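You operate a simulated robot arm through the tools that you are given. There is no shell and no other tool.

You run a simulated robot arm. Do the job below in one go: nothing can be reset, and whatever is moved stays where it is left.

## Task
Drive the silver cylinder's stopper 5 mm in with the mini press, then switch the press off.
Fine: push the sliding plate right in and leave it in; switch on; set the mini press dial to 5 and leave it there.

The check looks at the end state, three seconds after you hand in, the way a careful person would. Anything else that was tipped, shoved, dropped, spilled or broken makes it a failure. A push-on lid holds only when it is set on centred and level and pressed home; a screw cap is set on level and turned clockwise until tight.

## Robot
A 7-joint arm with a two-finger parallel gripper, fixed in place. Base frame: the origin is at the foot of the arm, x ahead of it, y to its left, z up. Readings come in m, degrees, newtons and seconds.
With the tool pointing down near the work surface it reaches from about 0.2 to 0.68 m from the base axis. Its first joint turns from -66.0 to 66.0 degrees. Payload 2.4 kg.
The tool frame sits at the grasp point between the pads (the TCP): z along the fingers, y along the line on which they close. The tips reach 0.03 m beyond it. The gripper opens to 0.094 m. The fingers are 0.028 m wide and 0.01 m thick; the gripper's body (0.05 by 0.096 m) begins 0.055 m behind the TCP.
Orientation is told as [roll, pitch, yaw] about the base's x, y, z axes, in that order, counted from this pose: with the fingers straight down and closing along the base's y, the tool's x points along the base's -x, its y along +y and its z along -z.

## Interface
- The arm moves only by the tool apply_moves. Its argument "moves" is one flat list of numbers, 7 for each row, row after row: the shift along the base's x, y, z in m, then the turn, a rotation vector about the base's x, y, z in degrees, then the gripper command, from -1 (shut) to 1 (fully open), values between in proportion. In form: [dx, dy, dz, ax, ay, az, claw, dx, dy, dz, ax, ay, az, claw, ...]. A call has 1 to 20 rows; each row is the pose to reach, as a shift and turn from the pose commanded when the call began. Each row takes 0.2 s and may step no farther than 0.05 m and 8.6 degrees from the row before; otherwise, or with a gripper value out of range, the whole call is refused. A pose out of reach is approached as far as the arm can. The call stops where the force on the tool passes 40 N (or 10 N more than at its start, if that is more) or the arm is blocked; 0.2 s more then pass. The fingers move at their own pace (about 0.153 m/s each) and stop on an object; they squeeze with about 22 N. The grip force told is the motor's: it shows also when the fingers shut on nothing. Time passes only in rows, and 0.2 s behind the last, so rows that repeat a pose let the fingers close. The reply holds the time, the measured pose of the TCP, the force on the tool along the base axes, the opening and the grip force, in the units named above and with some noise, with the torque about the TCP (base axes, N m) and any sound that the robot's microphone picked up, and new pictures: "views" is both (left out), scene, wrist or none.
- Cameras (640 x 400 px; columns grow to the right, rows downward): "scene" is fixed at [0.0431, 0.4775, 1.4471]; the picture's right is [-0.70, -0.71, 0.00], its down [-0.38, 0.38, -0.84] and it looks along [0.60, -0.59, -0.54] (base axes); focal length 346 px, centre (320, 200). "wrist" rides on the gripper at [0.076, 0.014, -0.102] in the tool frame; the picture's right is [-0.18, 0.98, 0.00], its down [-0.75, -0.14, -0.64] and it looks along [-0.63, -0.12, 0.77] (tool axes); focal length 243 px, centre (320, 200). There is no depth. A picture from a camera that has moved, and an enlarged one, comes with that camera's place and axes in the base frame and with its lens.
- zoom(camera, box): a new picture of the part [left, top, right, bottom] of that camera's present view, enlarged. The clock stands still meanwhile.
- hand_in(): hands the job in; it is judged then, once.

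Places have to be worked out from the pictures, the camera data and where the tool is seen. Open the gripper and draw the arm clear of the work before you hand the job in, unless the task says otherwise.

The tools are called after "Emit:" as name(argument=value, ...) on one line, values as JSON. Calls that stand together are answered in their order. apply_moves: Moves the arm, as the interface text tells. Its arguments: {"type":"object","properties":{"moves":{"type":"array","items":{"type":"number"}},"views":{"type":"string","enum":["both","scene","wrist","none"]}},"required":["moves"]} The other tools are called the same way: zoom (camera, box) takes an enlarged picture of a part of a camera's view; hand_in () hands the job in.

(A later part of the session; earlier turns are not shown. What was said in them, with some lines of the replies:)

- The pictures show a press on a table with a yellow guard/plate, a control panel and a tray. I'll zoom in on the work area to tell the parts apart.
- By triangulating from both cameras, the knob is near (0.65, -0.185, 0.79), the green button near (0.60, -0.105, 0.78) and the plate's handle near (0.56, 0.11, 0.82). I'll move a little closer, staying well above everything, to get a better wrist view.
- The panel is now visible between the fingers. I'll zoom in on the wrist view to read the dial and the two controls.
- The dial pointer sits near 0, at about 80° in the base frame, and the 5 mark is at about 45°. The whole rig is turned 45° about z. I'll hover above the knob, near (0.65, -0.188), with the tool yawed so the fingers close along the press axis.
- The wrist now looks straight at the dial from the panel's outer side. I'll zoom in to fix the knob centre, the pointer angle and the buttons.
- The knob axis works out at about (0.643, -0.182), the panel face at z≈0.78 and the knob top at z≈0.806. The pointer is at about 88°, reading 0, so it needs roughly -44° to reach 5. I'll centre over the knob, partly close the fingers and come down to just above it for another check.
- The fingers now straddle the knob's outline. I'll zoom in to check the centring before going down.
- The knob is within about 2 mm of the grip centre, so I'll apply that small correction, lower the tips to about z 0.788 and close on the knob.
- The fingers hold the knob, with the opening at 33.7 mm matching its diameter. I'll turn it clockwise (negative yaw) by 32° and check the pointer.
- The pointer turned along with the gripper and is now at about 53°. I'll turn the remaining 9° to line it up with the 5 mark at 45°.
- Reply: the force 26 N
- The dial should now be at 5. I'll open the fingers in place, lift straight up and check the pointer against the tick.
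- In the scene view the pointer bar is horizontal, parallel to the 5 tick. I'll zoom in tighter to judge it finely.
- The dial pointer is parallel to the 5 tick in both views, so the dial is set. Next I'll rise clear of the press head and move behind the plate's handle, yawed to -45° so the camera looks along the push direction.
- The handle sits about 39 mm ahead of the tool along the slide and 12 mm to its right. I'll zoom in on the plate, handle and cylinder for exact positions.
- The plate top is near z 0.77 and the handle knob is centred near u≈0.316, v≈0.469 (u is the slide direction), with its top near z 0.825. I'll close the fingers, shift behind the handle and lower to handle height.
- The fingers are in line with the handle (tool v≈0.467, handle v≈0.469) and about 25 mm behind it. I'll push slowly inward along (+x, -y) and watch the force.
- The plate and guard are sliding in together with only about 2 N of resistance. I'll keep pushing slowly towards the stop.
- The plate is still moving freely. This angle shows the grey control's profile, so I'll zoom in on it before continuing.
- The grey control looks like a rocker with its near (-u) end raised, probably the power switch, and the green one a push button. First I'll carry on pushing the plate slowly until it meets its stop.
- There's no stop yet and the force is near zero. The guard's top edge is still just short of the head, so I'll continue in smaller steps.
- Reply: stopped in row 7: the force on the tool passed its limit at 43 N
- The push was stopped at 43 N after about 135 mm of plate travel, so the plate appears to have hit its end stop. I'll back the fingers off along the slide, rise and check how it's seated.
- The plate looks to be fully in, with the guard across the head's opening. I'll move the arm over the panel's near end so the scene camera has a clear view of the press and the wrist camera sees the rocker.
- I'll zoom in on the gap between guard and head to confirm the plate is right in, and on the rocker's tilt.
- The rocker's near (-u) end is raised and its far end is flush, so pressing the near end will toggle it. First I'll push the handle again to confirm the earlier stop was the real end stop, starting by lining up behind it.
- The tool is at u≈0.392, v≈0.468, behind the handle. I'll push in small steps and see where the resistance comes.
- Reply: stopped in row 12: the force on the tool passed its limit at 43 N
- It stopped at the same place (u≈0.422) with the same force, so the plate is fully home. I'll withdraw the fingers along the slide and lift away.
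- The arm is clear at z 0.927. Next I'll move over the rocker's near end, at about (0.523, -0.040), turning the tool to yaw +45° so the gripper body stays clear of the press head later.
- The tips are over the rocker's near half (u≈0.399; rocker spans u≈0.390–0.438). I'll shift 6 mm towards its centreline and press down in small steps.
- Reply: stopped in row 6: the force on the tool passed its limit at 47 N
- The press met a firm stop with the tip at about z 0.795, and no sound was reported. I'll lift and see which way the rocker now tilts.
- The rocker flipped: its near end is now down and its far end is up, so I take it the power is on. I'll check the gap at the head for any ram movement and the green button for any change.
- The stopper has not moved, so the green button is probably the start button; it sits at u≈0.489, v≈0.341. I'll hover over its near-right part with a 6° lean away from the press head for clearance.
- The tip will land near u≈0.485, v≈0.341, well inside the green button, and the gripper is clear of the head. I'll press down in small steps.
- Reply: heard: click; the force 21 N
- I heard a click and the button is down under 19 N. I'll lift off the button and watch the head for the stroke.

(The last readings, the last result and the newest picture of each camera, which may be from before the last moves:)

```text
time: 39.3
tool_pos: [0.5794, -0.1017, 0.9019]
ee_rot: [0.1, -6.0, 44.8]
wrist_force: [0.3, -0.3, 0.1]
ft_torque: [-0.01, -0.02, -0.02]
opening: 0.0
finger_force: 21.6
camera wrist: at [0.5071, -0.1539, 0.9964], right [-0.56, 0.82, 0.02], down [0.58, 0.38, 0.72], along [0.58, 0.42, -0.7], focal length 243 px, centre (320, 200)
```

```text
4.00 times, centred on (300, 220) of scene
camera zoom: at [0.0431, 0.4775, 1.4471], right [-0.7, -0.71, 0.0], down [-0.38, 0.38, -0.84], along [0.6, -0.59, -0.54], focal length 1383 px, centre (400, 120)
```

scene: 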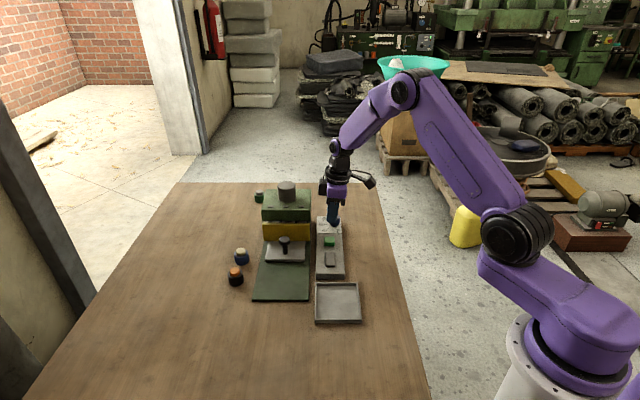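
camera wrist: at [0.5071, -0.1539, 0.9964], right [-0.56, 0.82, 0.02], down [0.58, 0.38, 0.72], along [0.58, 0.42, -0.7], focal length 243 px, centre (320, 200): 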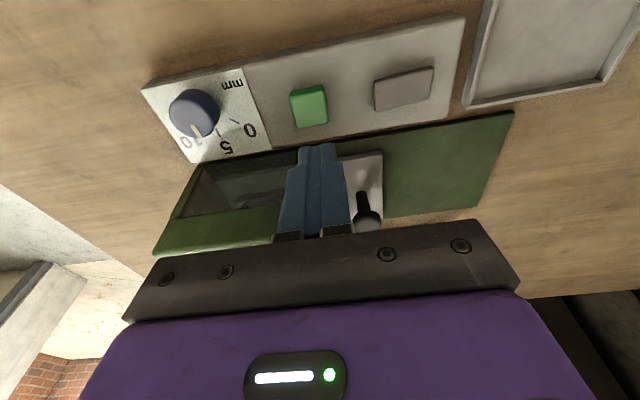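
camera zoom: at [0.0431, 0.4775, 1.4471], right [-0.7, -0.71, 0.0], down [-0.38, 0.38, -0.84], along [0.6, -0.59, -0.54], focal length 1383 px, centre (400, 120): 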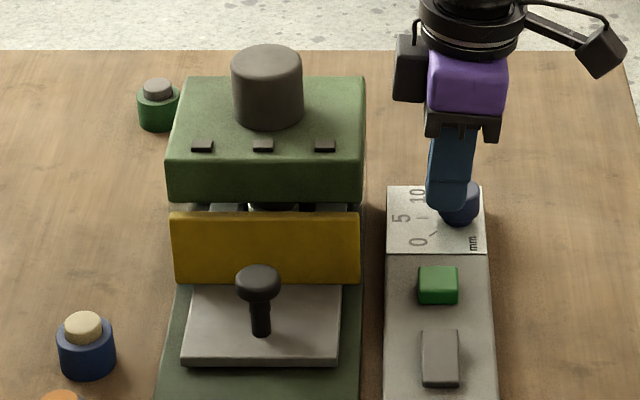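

The view in the gap has changed: the stopper looks different now. I'll wait a second or so and look again to see whether the stroke has finished.

Emit:
apply_moves(moves=[0, 0, 0.02, 0, 0, 0, -1, 0, 0, 0.02, 0, 0, 0, -1, 0, 0, 0.02, 0, 0, 0, -1, 0, 0, 0.02, 0, 0, 0, -1, 0, 0, 0.02, 0, 0, 0, -1, 0, 0, 0.02, 0, 0, 0, -1], views="wrist")

Emit:
zoom(camera="scene", box=[276, 213, 300, 228])

Emit:
zoom(camera="scene", box=[310, 205, 350, 275])

```text
time: 40.7
tool_pos: [0.5808, -0.1041, 0.9224]
ee_rot: [0.1, -6.0, 44.9]
wrist_force: [0.0, 0.9, -0.1]
ft_torque: [0.01, -0.01, 0.02]
opening: 0.0001
finger_force: 21.8
camera wrist: at [0.5083, -0.1545, 1.0159], right [-0.56, 0.82, 0.02], down [0.58, 0.38, 0.72], along [0.58, 0.42, -0.7], focal length 243 px, centre (320, 200)
```

wrist: 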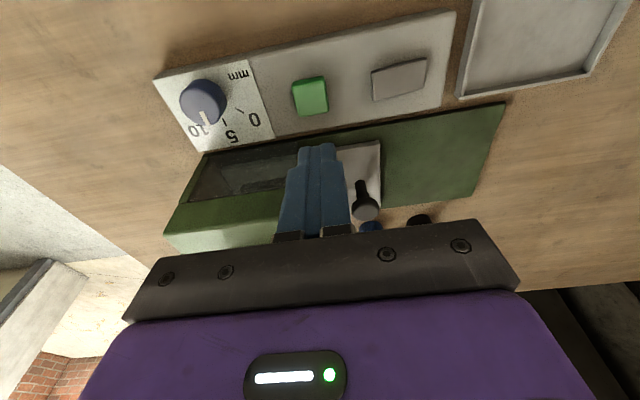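

```text
16.00 times, centred on (288, 220) of scene
camera zoom: at [0.0431, 0.4775, 1.4471], right [-0.7, -0.71, 0.0], down [-0.38, 0.38, -0.84], along [0.6, -0.59, -0.54], focal length 5532 px, centre (832, -128)
```

zoom: 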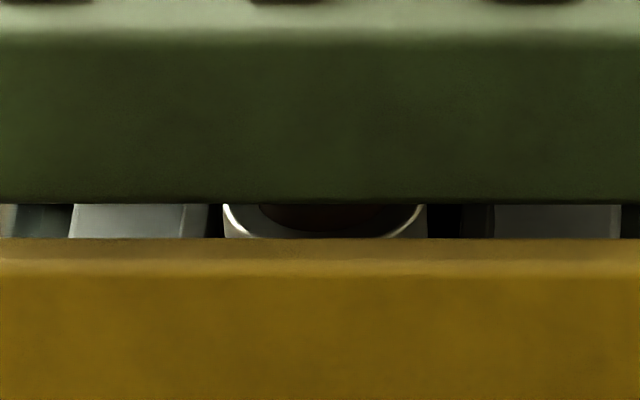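

```text
5.71 times, centred on (330, 240) of scene
camera zoom: at [0.0431, 0.4775, 1.4471], right [-0.7, -0.71, 0.0], down [-0.38, 0.38, -0.84], along [0.6, -0.59, -0.54], focal length 1976 px, centre (263, -29)
```

zoom: 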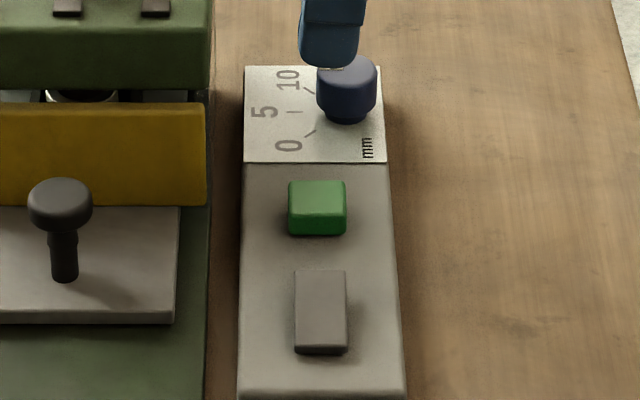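

The ram came down and has gone back up. I'll try looking through the press's side from the wrist camera to verify how far the stopper went in.

Emit:
zoom(camera="wrist", box=[160, 130, 320, 250])

Emit:
zoom(camera="scene", box=[255, 205, 320, 250])

```text
3.33 times, centred on (240, 190) of wrist
camera zoom: at [0.5083, -0.1545, 1.0159], right [-0.56, 0.82, 0.02], down [0.58, 0.38, 0.72], along [0.58, 0.42, -0.7], focal length 809 px, centre (587, 233)
```

zoom: 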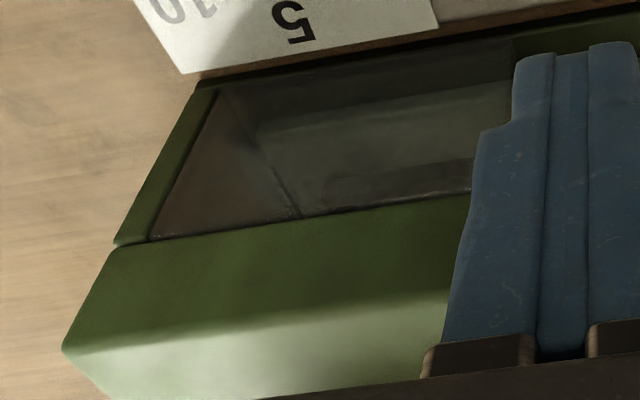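

```text
8.89 times, centred on (288, 228) of scene
camera zoom: at [0.0431, 0.4775, 1.4471], right [-0.7, -0.71, 0.0], down [-0.38, 0.38, -0.84], along [0.6, -0.59, -0.54], focal length 3073 px, centre (609, -44)
```

zoom: 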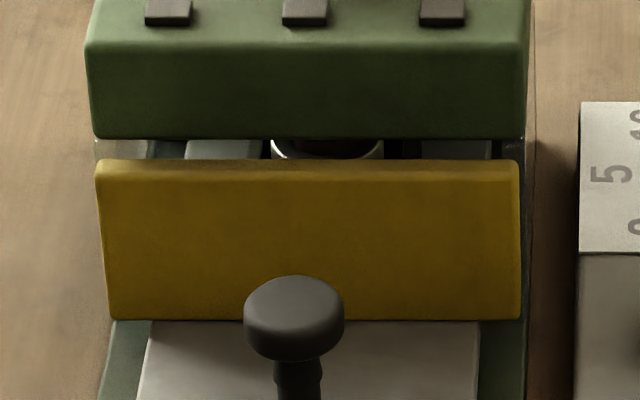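

The press has transparent sides, so I'll lean the tool back and look through the side window at the stopper from the panel side, keeping well above the knob.

Emit:
apply_moves(moves=[0.006, -0.02, 0, 4.6, -4.6, 0, -1, 0.0115, -0.0385, 0, 9.2, -9.2, 0, 0.3, 0.017, -0.058, 0, 13.8, -13.8, 0, 1, 0.0227, -0.0773, -0.01, 18.4, -18.4, 0, 1, 0.0227, -0.0773, -0.03, 18.4, -18.4, 0, 1, 0.0227, -0.0773, -0.05, 18.4, -18.4, 0, 1, 0.0227, -0.0773, -0.05, 18.4, -18.4, 0, 1], views="both")

Emit:
zoom(camera="wrist", box=[220, 100, 420, 240])

```text
time: 42.3
tool_pos: [0.6028, -0.1808, 0.8724]
ee_rot: [0.1, -31.9, 45.0]
wrist_force: [-0.5, 0.2, 0.7]
ft_torque: [0.0, 0.01, -0.01]
opening: 0.094
finger_force: 0.1
camera wrist: at [0.5092, -0.2548, 0.9195], right [-0.58, 0.81, 0.1], down [0.31, 0.11, 0.94], along [0.75, 0.58, -0.32], focal length 243 px, centre (320, 200)
```

scene: 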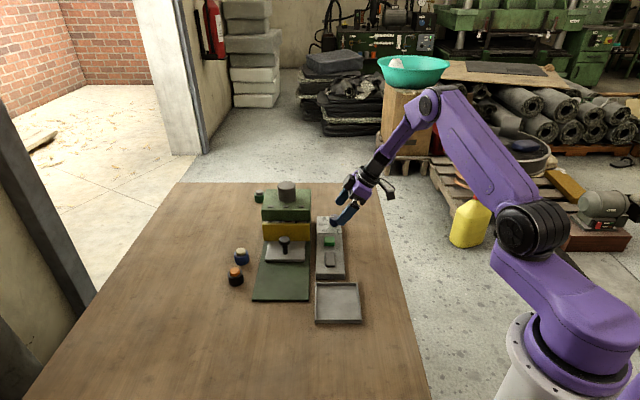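
wrist: 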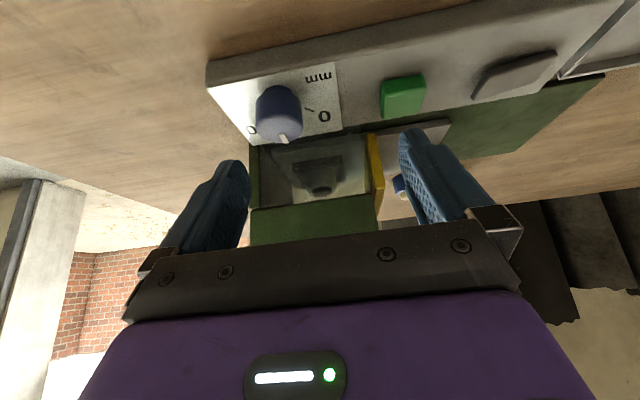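

```text
2.86 times, centred on (320, 170) of wrist
camera zoom: at [0.5092, -0.2548, 0.9195], right [-0.58, 0.81, 0.1], down [0.31, 0.11, 0.94], along [0.75, 0.58, -0.32], focal length 693 px, centre (320, 286)
```

zoom: 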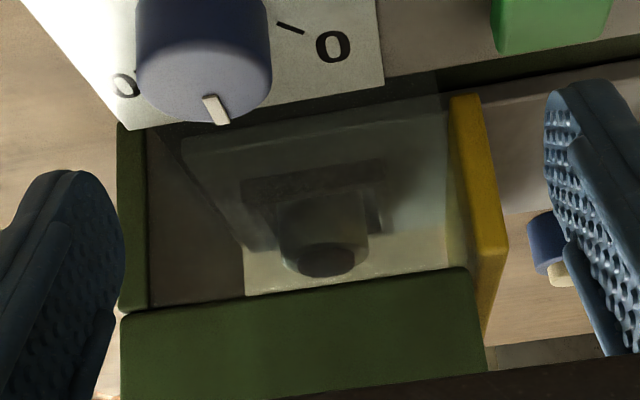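

The cylinder and stopper are visible through the window (world up is image down here). I'll zoom in closely.

Emit:
zoom(camera="wrist", box=[295, 150, 355, 205])

Emit:
zoom(camera="wrist", box=[310, 172, 345, 202])

```text
7.27 times, centred on (325, 178) of wrist
camera zoom: at [0.5092, -0.2548, 0.9195], right [-0.58, 0.81, 0.1], down [0.31, 0.11, 0.94], along [0.75, 0.58, -0.32], focal length 1764 px, centre (284, 364)
```

zoom: 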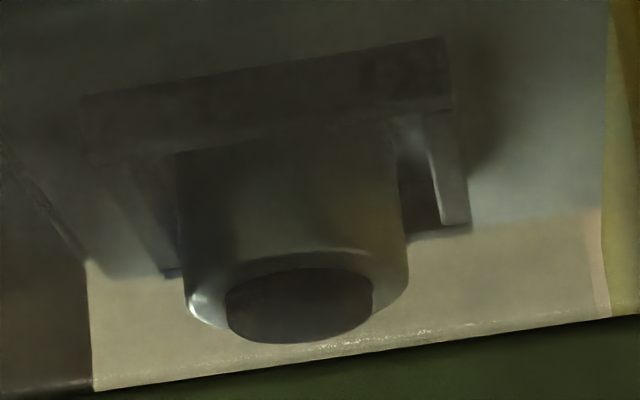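

```text
13.33 times, centred on (328, 187) of wrist
camera zoom: at [0.5092, -0.2548, 0.9195], right [-0.58, 0.81, 0.1], down [0.31, 0.11, 0.94], along [0.75, 0.58, -0.32], focal length 3235 px, centre (220, 373)
```

zoom: 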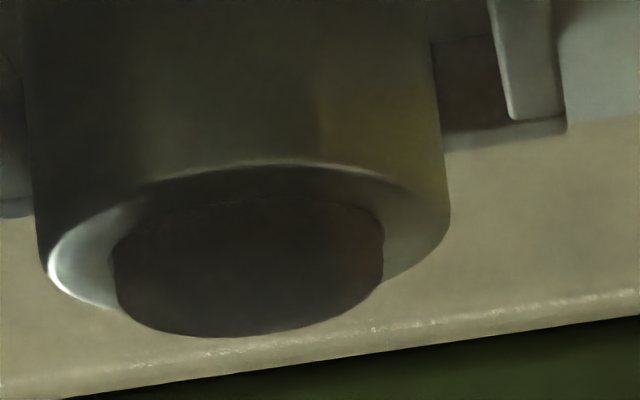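

Through the window the stopper now stands only about 5.5 mm proud, against roughly 11 mm at first, so the 5 mm stroke worked. I'll lift, straighten the tool and move over the raised far end of the rocker (u≈0.429) to switch off.

Emit:
zoom(camera="wrist", box=[385, 160, 420, 205])

Emit:
apply_moves(moves=[0, 0, 0.03, 0, 0, 0, -1, -0.01, 0.025, 0.05, -5.6, 5.6, 0, -1, -0.022, 0.05, 0.05, -11.3, 11.3, 0, -1, -0.035, 0.075, 0.05, -17, 17, 0, -1, -0.047, 0.097, 0.05, -22.6, 22.6, 0, -1, -0.0583, 0.1186, 0.05, -22.6, 22.6, 0, -1, -0.0583, 0.1186, 0.01, -22.6, 22.6, 0, -1, -0.0583, 0.1186, -0.01, -22.6, 22.6, 0, -1, -0.0583, 0.1186, -0.01, -22.6, 22.6, 0, -1], views="both")

Emit:
zoom(camera="wrist", box=[220, 60, 420, 220])

Emit:
zoom(camera="scene", box=[290, 195, 370, 295])

```text
8.89 times, centred on (402, 182) of wrist
camera zoom: at [0.5092, -0.2548, 0.9195], right [-0.58, 0.81, 0.1], down [0.31, 0.11, 0.94], along [0.75, 0.58, -0.32], focal length 2157 px, centre (-413, 356)
```

zoom: 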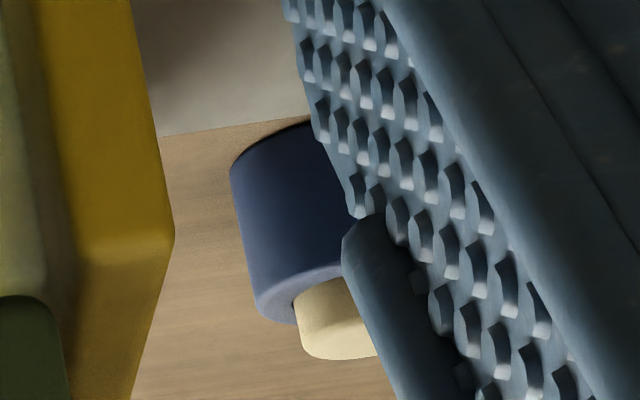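

```text
time: 44.3
tool_pos: [0.5434, -0.0629, 0.8605]
ee_rot: [-0.1, 0.0, 44.8]
wrist_force: [-0.3, 0.3, -0.1]
ft_torque: [-0.02, -0.02, 0.02]
opening: 0.0002
finger_force: 21.5
camera wrist: at [0.479, -0.1063, 0.9641], right [-0.56, 0.83, 0.0], down [0.63, 0.43, 0.64], along [0.53, 0.36, -0.77], focal length 243 px, centre (320, 200)
```

scene: 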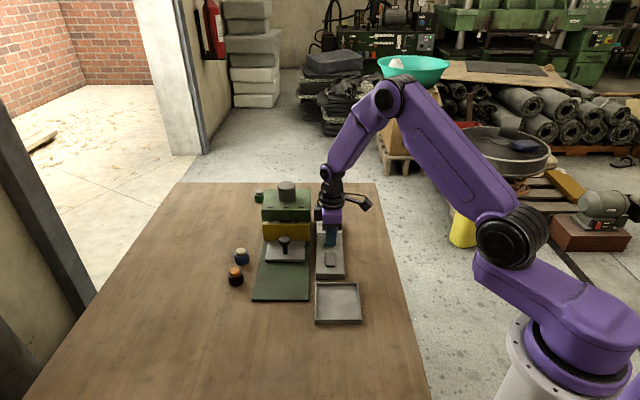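
wrist: 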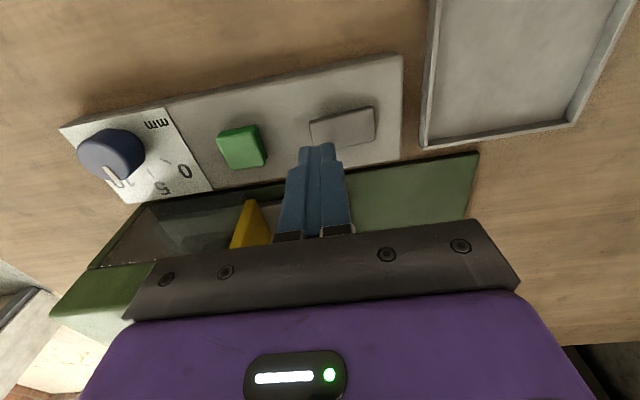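

```text
2.50 times, centred on (320, 140) of wrist
camera zoom: at [0.479, -0.1063, 0.9641], right [-0.56, 0.83, 0.0], down [0.63, 0.43, 0.64], along [0.53, 0.36, -0.77], focal length 606 px, centre (320, 350)
```

zoom: 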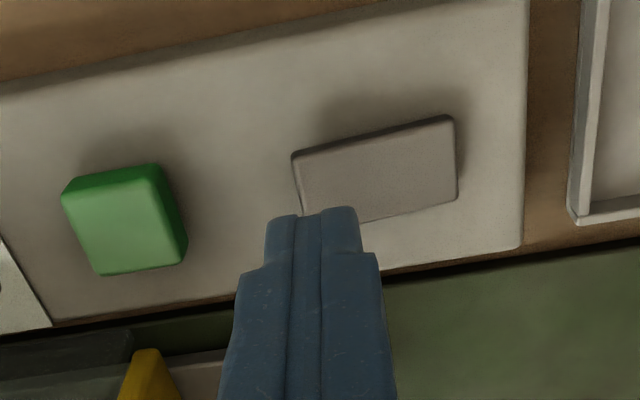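

```text
4.00 times, centred on (330, 245) of scene
camera zoom: at [0.0431, 0.4775, 1.4471], right [-0.7, -0.71, 0.0], down [-0.38, 0.38, -0.84], along [0.6, -0.59, -0.54], focal length 1383 px, centre (280, 20)
```

zoom: 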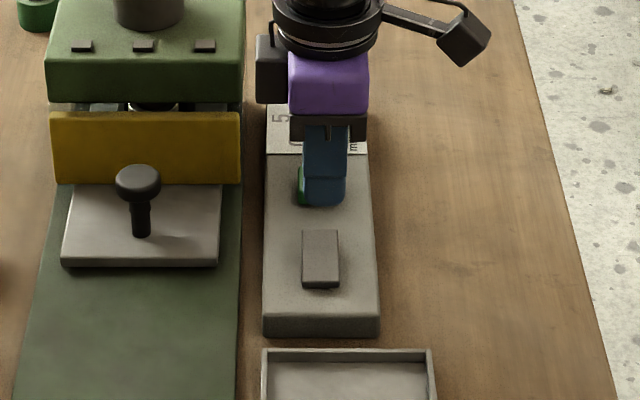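

The tips are over the rocker's raised far half (u≈0.429; rocker centre ≈0.412). I'll press it down in small steps.

Emit:
apply_moves(moves=[0, 0, -0.01, 0, 0, 0, -1, 0, 0, -0.02, 0, 0, 0, -1, 0, 0, -0.026, 0, 0, 0, -1, 0, 0, -0.029, 0, 0, 0, -1, 0, 0, -0.032, 0, 0, 0, -1, 0, 0, -0.035, 0, 0, 0, -1, 0, 0, -0.038, 0, 0, 0, -1], views="scene")

```text
time: 45.9
tool_pos: [0.5434, -0.0621, 0.8254]
ee_rot: [-0.1, -0.2, 44.9]
wrist_force: [-9.1, -1.5, 30.9]
ft_torque: [0.16, 0.44, 0.07]
opening: 0.0
finger_force: 22.5
```

scene: 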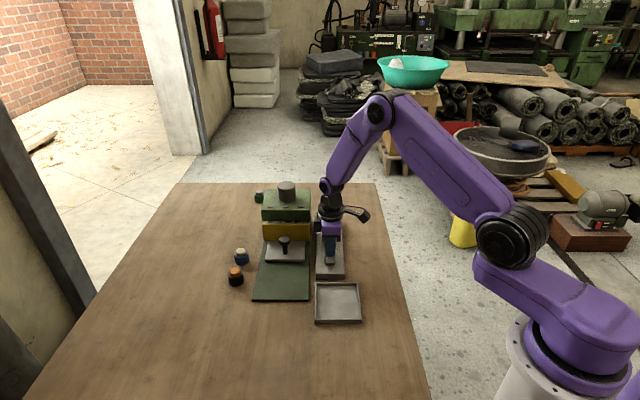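

The tips are bearing down with 31 N at nearly the same height as the earlier press. I'll lift and check the rocker's tilt.

Emit:
apply_moves(moves=[0, 0, 0.03, 0, 0, 0, -1, 0, 0, 0.07, 0, 0, 0, -1, -0.015, -0.015, 0.1, 0, 0, 0, -1, -0.015, -0.015, 0.1, 0, 0, 0, -1], views="both")

Emit:
zoom(camera="wrist", box=[220, 60, 420, 200])

Emit:
zoom(camera="scene", box=[310, 225, 355, 285])

```text
time: 46.9
tool_pos: [0.5304, -0.0765, 0.9229]
ee_rot: [0.1, 0.1, 44.9]
wrist_force: [0.2, -0.3, -0.1]
ft_torque: [0.0, 0.02, 0.01]
opening: 0.0
finger_force: 21.7
camera wrist: at [0.4645, -0.1197, 1.0256], right [-0.56, 0.83, 0.0], down [0.63, 0.43, 0.64], along [0.53, 0.36, -0.77], focal length 243 px, centre (320, 200)
```

scene: 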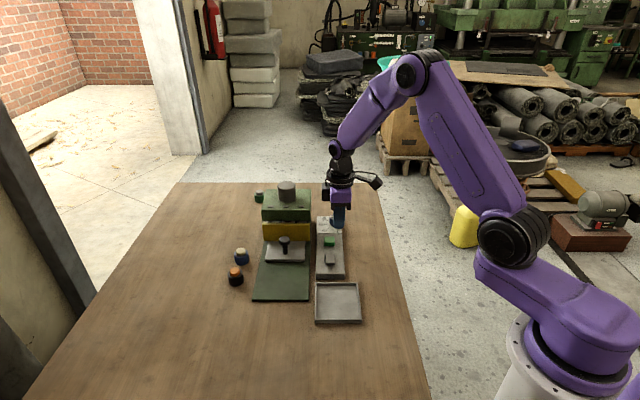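
wrist: 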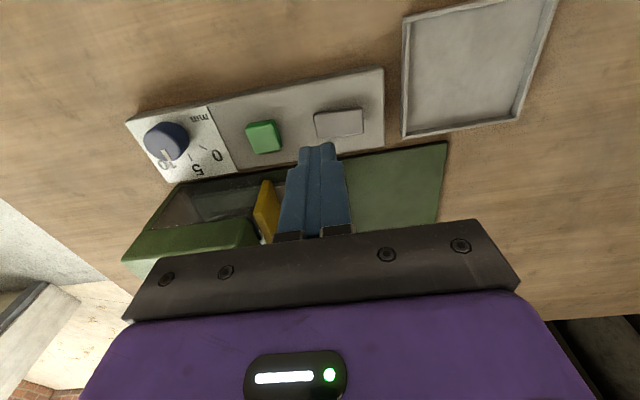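

```text
2.86 times, centred on (320, 130) of wrist
camera zoom: at [0.4645, -0.1197, 1.0256], right [-0.56, 0.83, 0.0], down [0.63, 0.43, 0.64], along [0.53, 0.36, -0.77], focal length 693 px, centre (320, 400)
```

zoom: 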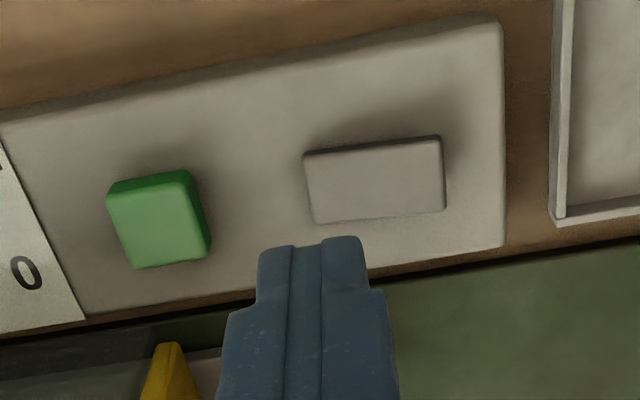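

```text
6.67 times, centred on (332, 255) of scene
camera zoom: at [0.0431, 0.4774, 1.4471], right [-0.7, -0.71, 0.0], down [-0.38, 0.38, -0.84], along [0.6, -0.59, -0.54], focal length 2305 px, centre (237, -167)
```

zoom: 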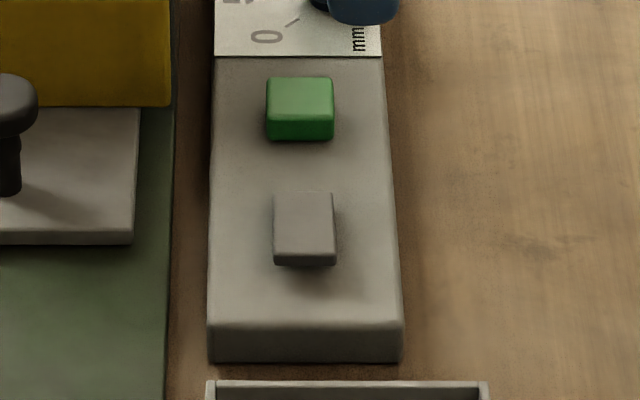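

The rocker is back in its original off position, near end up and far end flush. I'll open the gripper, draw the arm up and back clear of the work, and do a final check.

Emit:
apply_moves(moves=[-0.01, -0.01, 0.045, 0, 0, 0, -1, -0.03, -0.02, 0.085, 0, 0, 0, 0, -0.06, -0.03, 0.115, 0, 0, 0, 1, -0.09, -0.045, 0.145, 0, 0, 0, 1, -0.12, -0.06, 0.165, 0, 0, 0, 1, -0.15, -0.08, 0.175, 0, 0, 0, 1, -0.17, -0.1, 0.175, 0, 0, 0, 1, -0.17, -0.1, 0.175, 0, 0, 0, 1], views="both")

Emit:
zoom(camera="scene", box=[220, 170, 380, 330])

Emit:
zoom(camera="scene", box=[318, 210, 342, 230])

Emit:
zoom(camera="scene", box=[260, 205, 315, 255])

```text
time: 48.7
tool_pos: [0.3583, -0.1777, 1.0976]
ee_rot: [0.1, 0.0, 44.9]
wrist_force: [-0.6, -0.5, 0.2]
ft_torque: [0.02, -0.03, -0.01]
opening: 0.0939
finger_force: 0.0
camera wrist: at [0.2935, -0.2222, 1.2004], right [-0.56, 0.83, 0.0], down [0.63, 0.43, 0.64], along [0.53, 0.36, -0.77], focal length 243 px, centre (320, 200)
```

scene: 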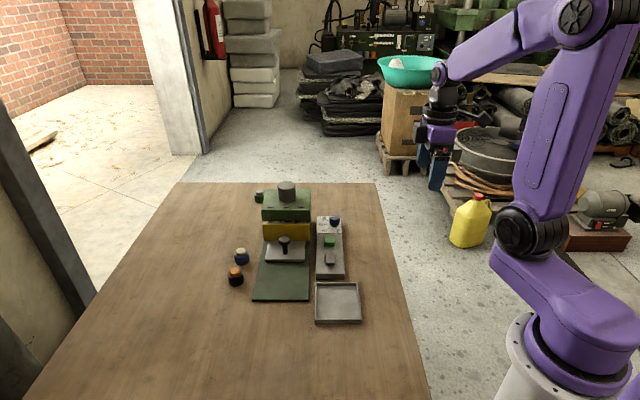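
wrist: 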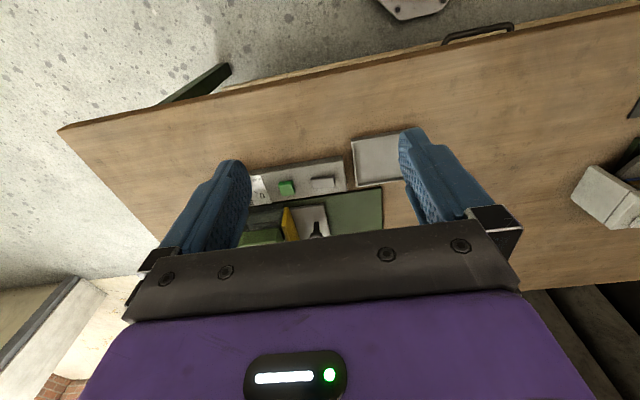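

```text
2.50 times, centred on (300, 250) of scene
camera zoom: at [0.0431, 0.4774, 1.4471], right [-0.7, -0.71, 0.0], down [-0.38, 0.38, -0.84], along [0.6, -0.59, -0.54], focal length 864 px, centre (370, 75)
```

zoom: 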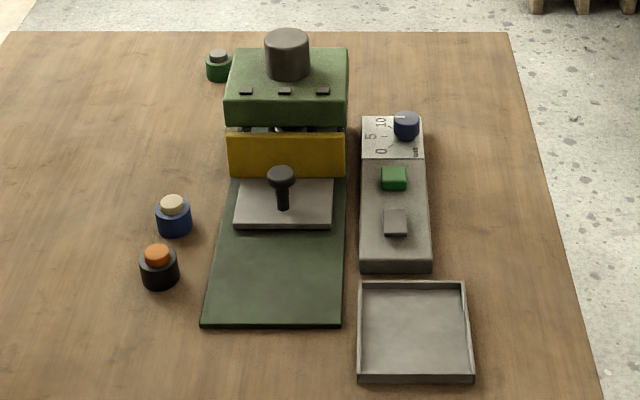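

```text
16.00 times, centred on (330, 220) of scene
camera zoom: at [0.0431, 0.4774, 1.4471], right [-0.7, -0.71, 0.0], down [-0.38, 0.38, -0.84], along [0.6, -0.59, -0.54], focal length 5532 px, centre (160, -120)
```

zoom: 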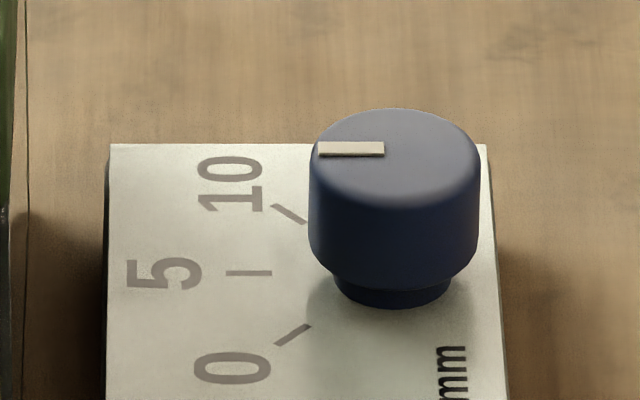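

```text
8.00 times, centred on (288, 230) of scene
camera zoom: at [0.0431, 0.4774, 1.4471], right [-0.7, -0.71, 0.0], down [-0.38, 0.38, -0.84], along [0.6, -0.59, -0.54], focal length 2766 px, centre (580, -40)
```

zoom: 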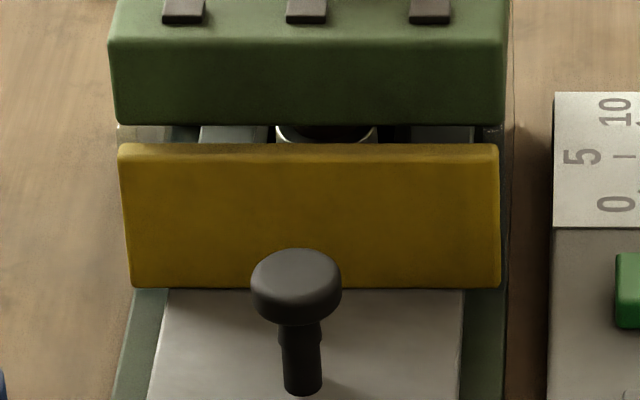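

Everything looks right: dial at 5, plate in, rocker off and nothing else disturbed. As one last check on stroke depth, I'll look at how far the untouched stoppers protrude for comparison.

Emit:
zoom(camera="scene", box=[226, 244, 256, 290])

Emit:
zoom(camera="scene", box=[318, 230, 345, 280])

```text
8.70 times, centred on (241, 267) of scene
camera zoom: at [0.0431, 0.4774, 1.4471], right [-0.7, -0.71, 0.0], down [-0.38, 0.38, -0.84], along [0.6, -0.59, -0.54], focal length 3006 px, centre (1007, -383)
```

zoom: 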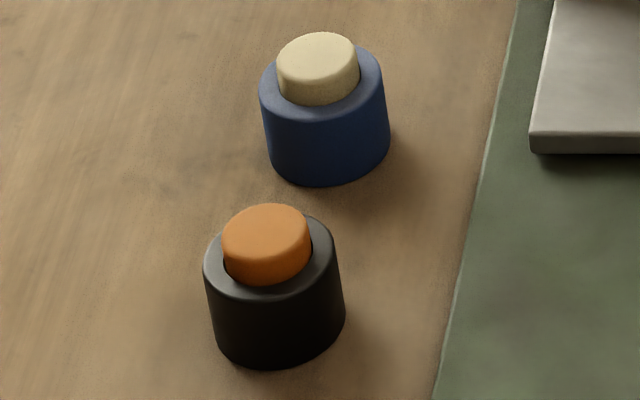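

```text
8.00 times, centred on (332, 255) of scene
camera zoom: at [0.0431, 0.4774, 1.4471], right [-0.7, -0.71, 0.0], down [-0.38, 0.38, -0.84], along [0.6, -0.59, -0.54], focal length 2766 px, centre (228, -240)
```

zoom: 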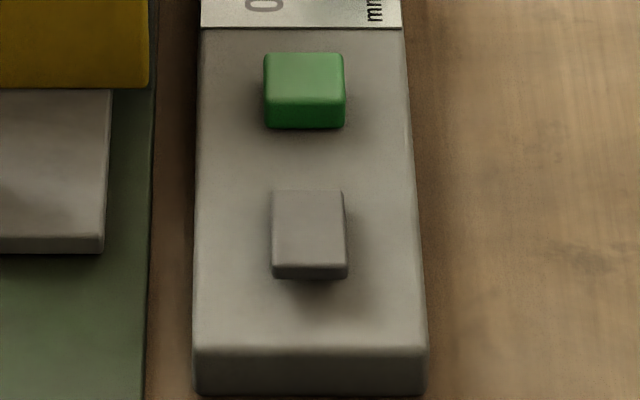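

The untouched stoppers stand about 10 mm proud, while the silver one's now stands about 5 mm, so it has gone in by 5 mm. The plate is in, the dial is at 5, the rocker is off and the arm is clear with the gripper open, so I'm handing in.

Emit:
hand_in()

```text
The job is handed in.
```

The silver cylinder's stopper has been driven in by about 5 mm and the mini press is switched off. I've handed the job in; no result has come back yet.

- **Stopper depth:** through the press's side window the stopper now stands about 5.5 mm proud. The untouched stoppers stand about 10 mm proud. Both figures are estimates from the pictures.
- **Dial:** it is set to 5 and left there. The pointer was still parallel to the 5 mark in the last view.
- **Sliding plate:** it is pushed fully in and left in. A second push stopped at the same point with the same force.
- **Controls:** neither control is labelled. I took the grey rocker as the power switch and the green button as start. I flipped the rocker, pressed the green button once (it clicked and the ram moved), then put the rocker back to its starting position.
- **Surroundings:** the other cylinders and the tray look undisturbed, and the arm is clear with the gripper open.
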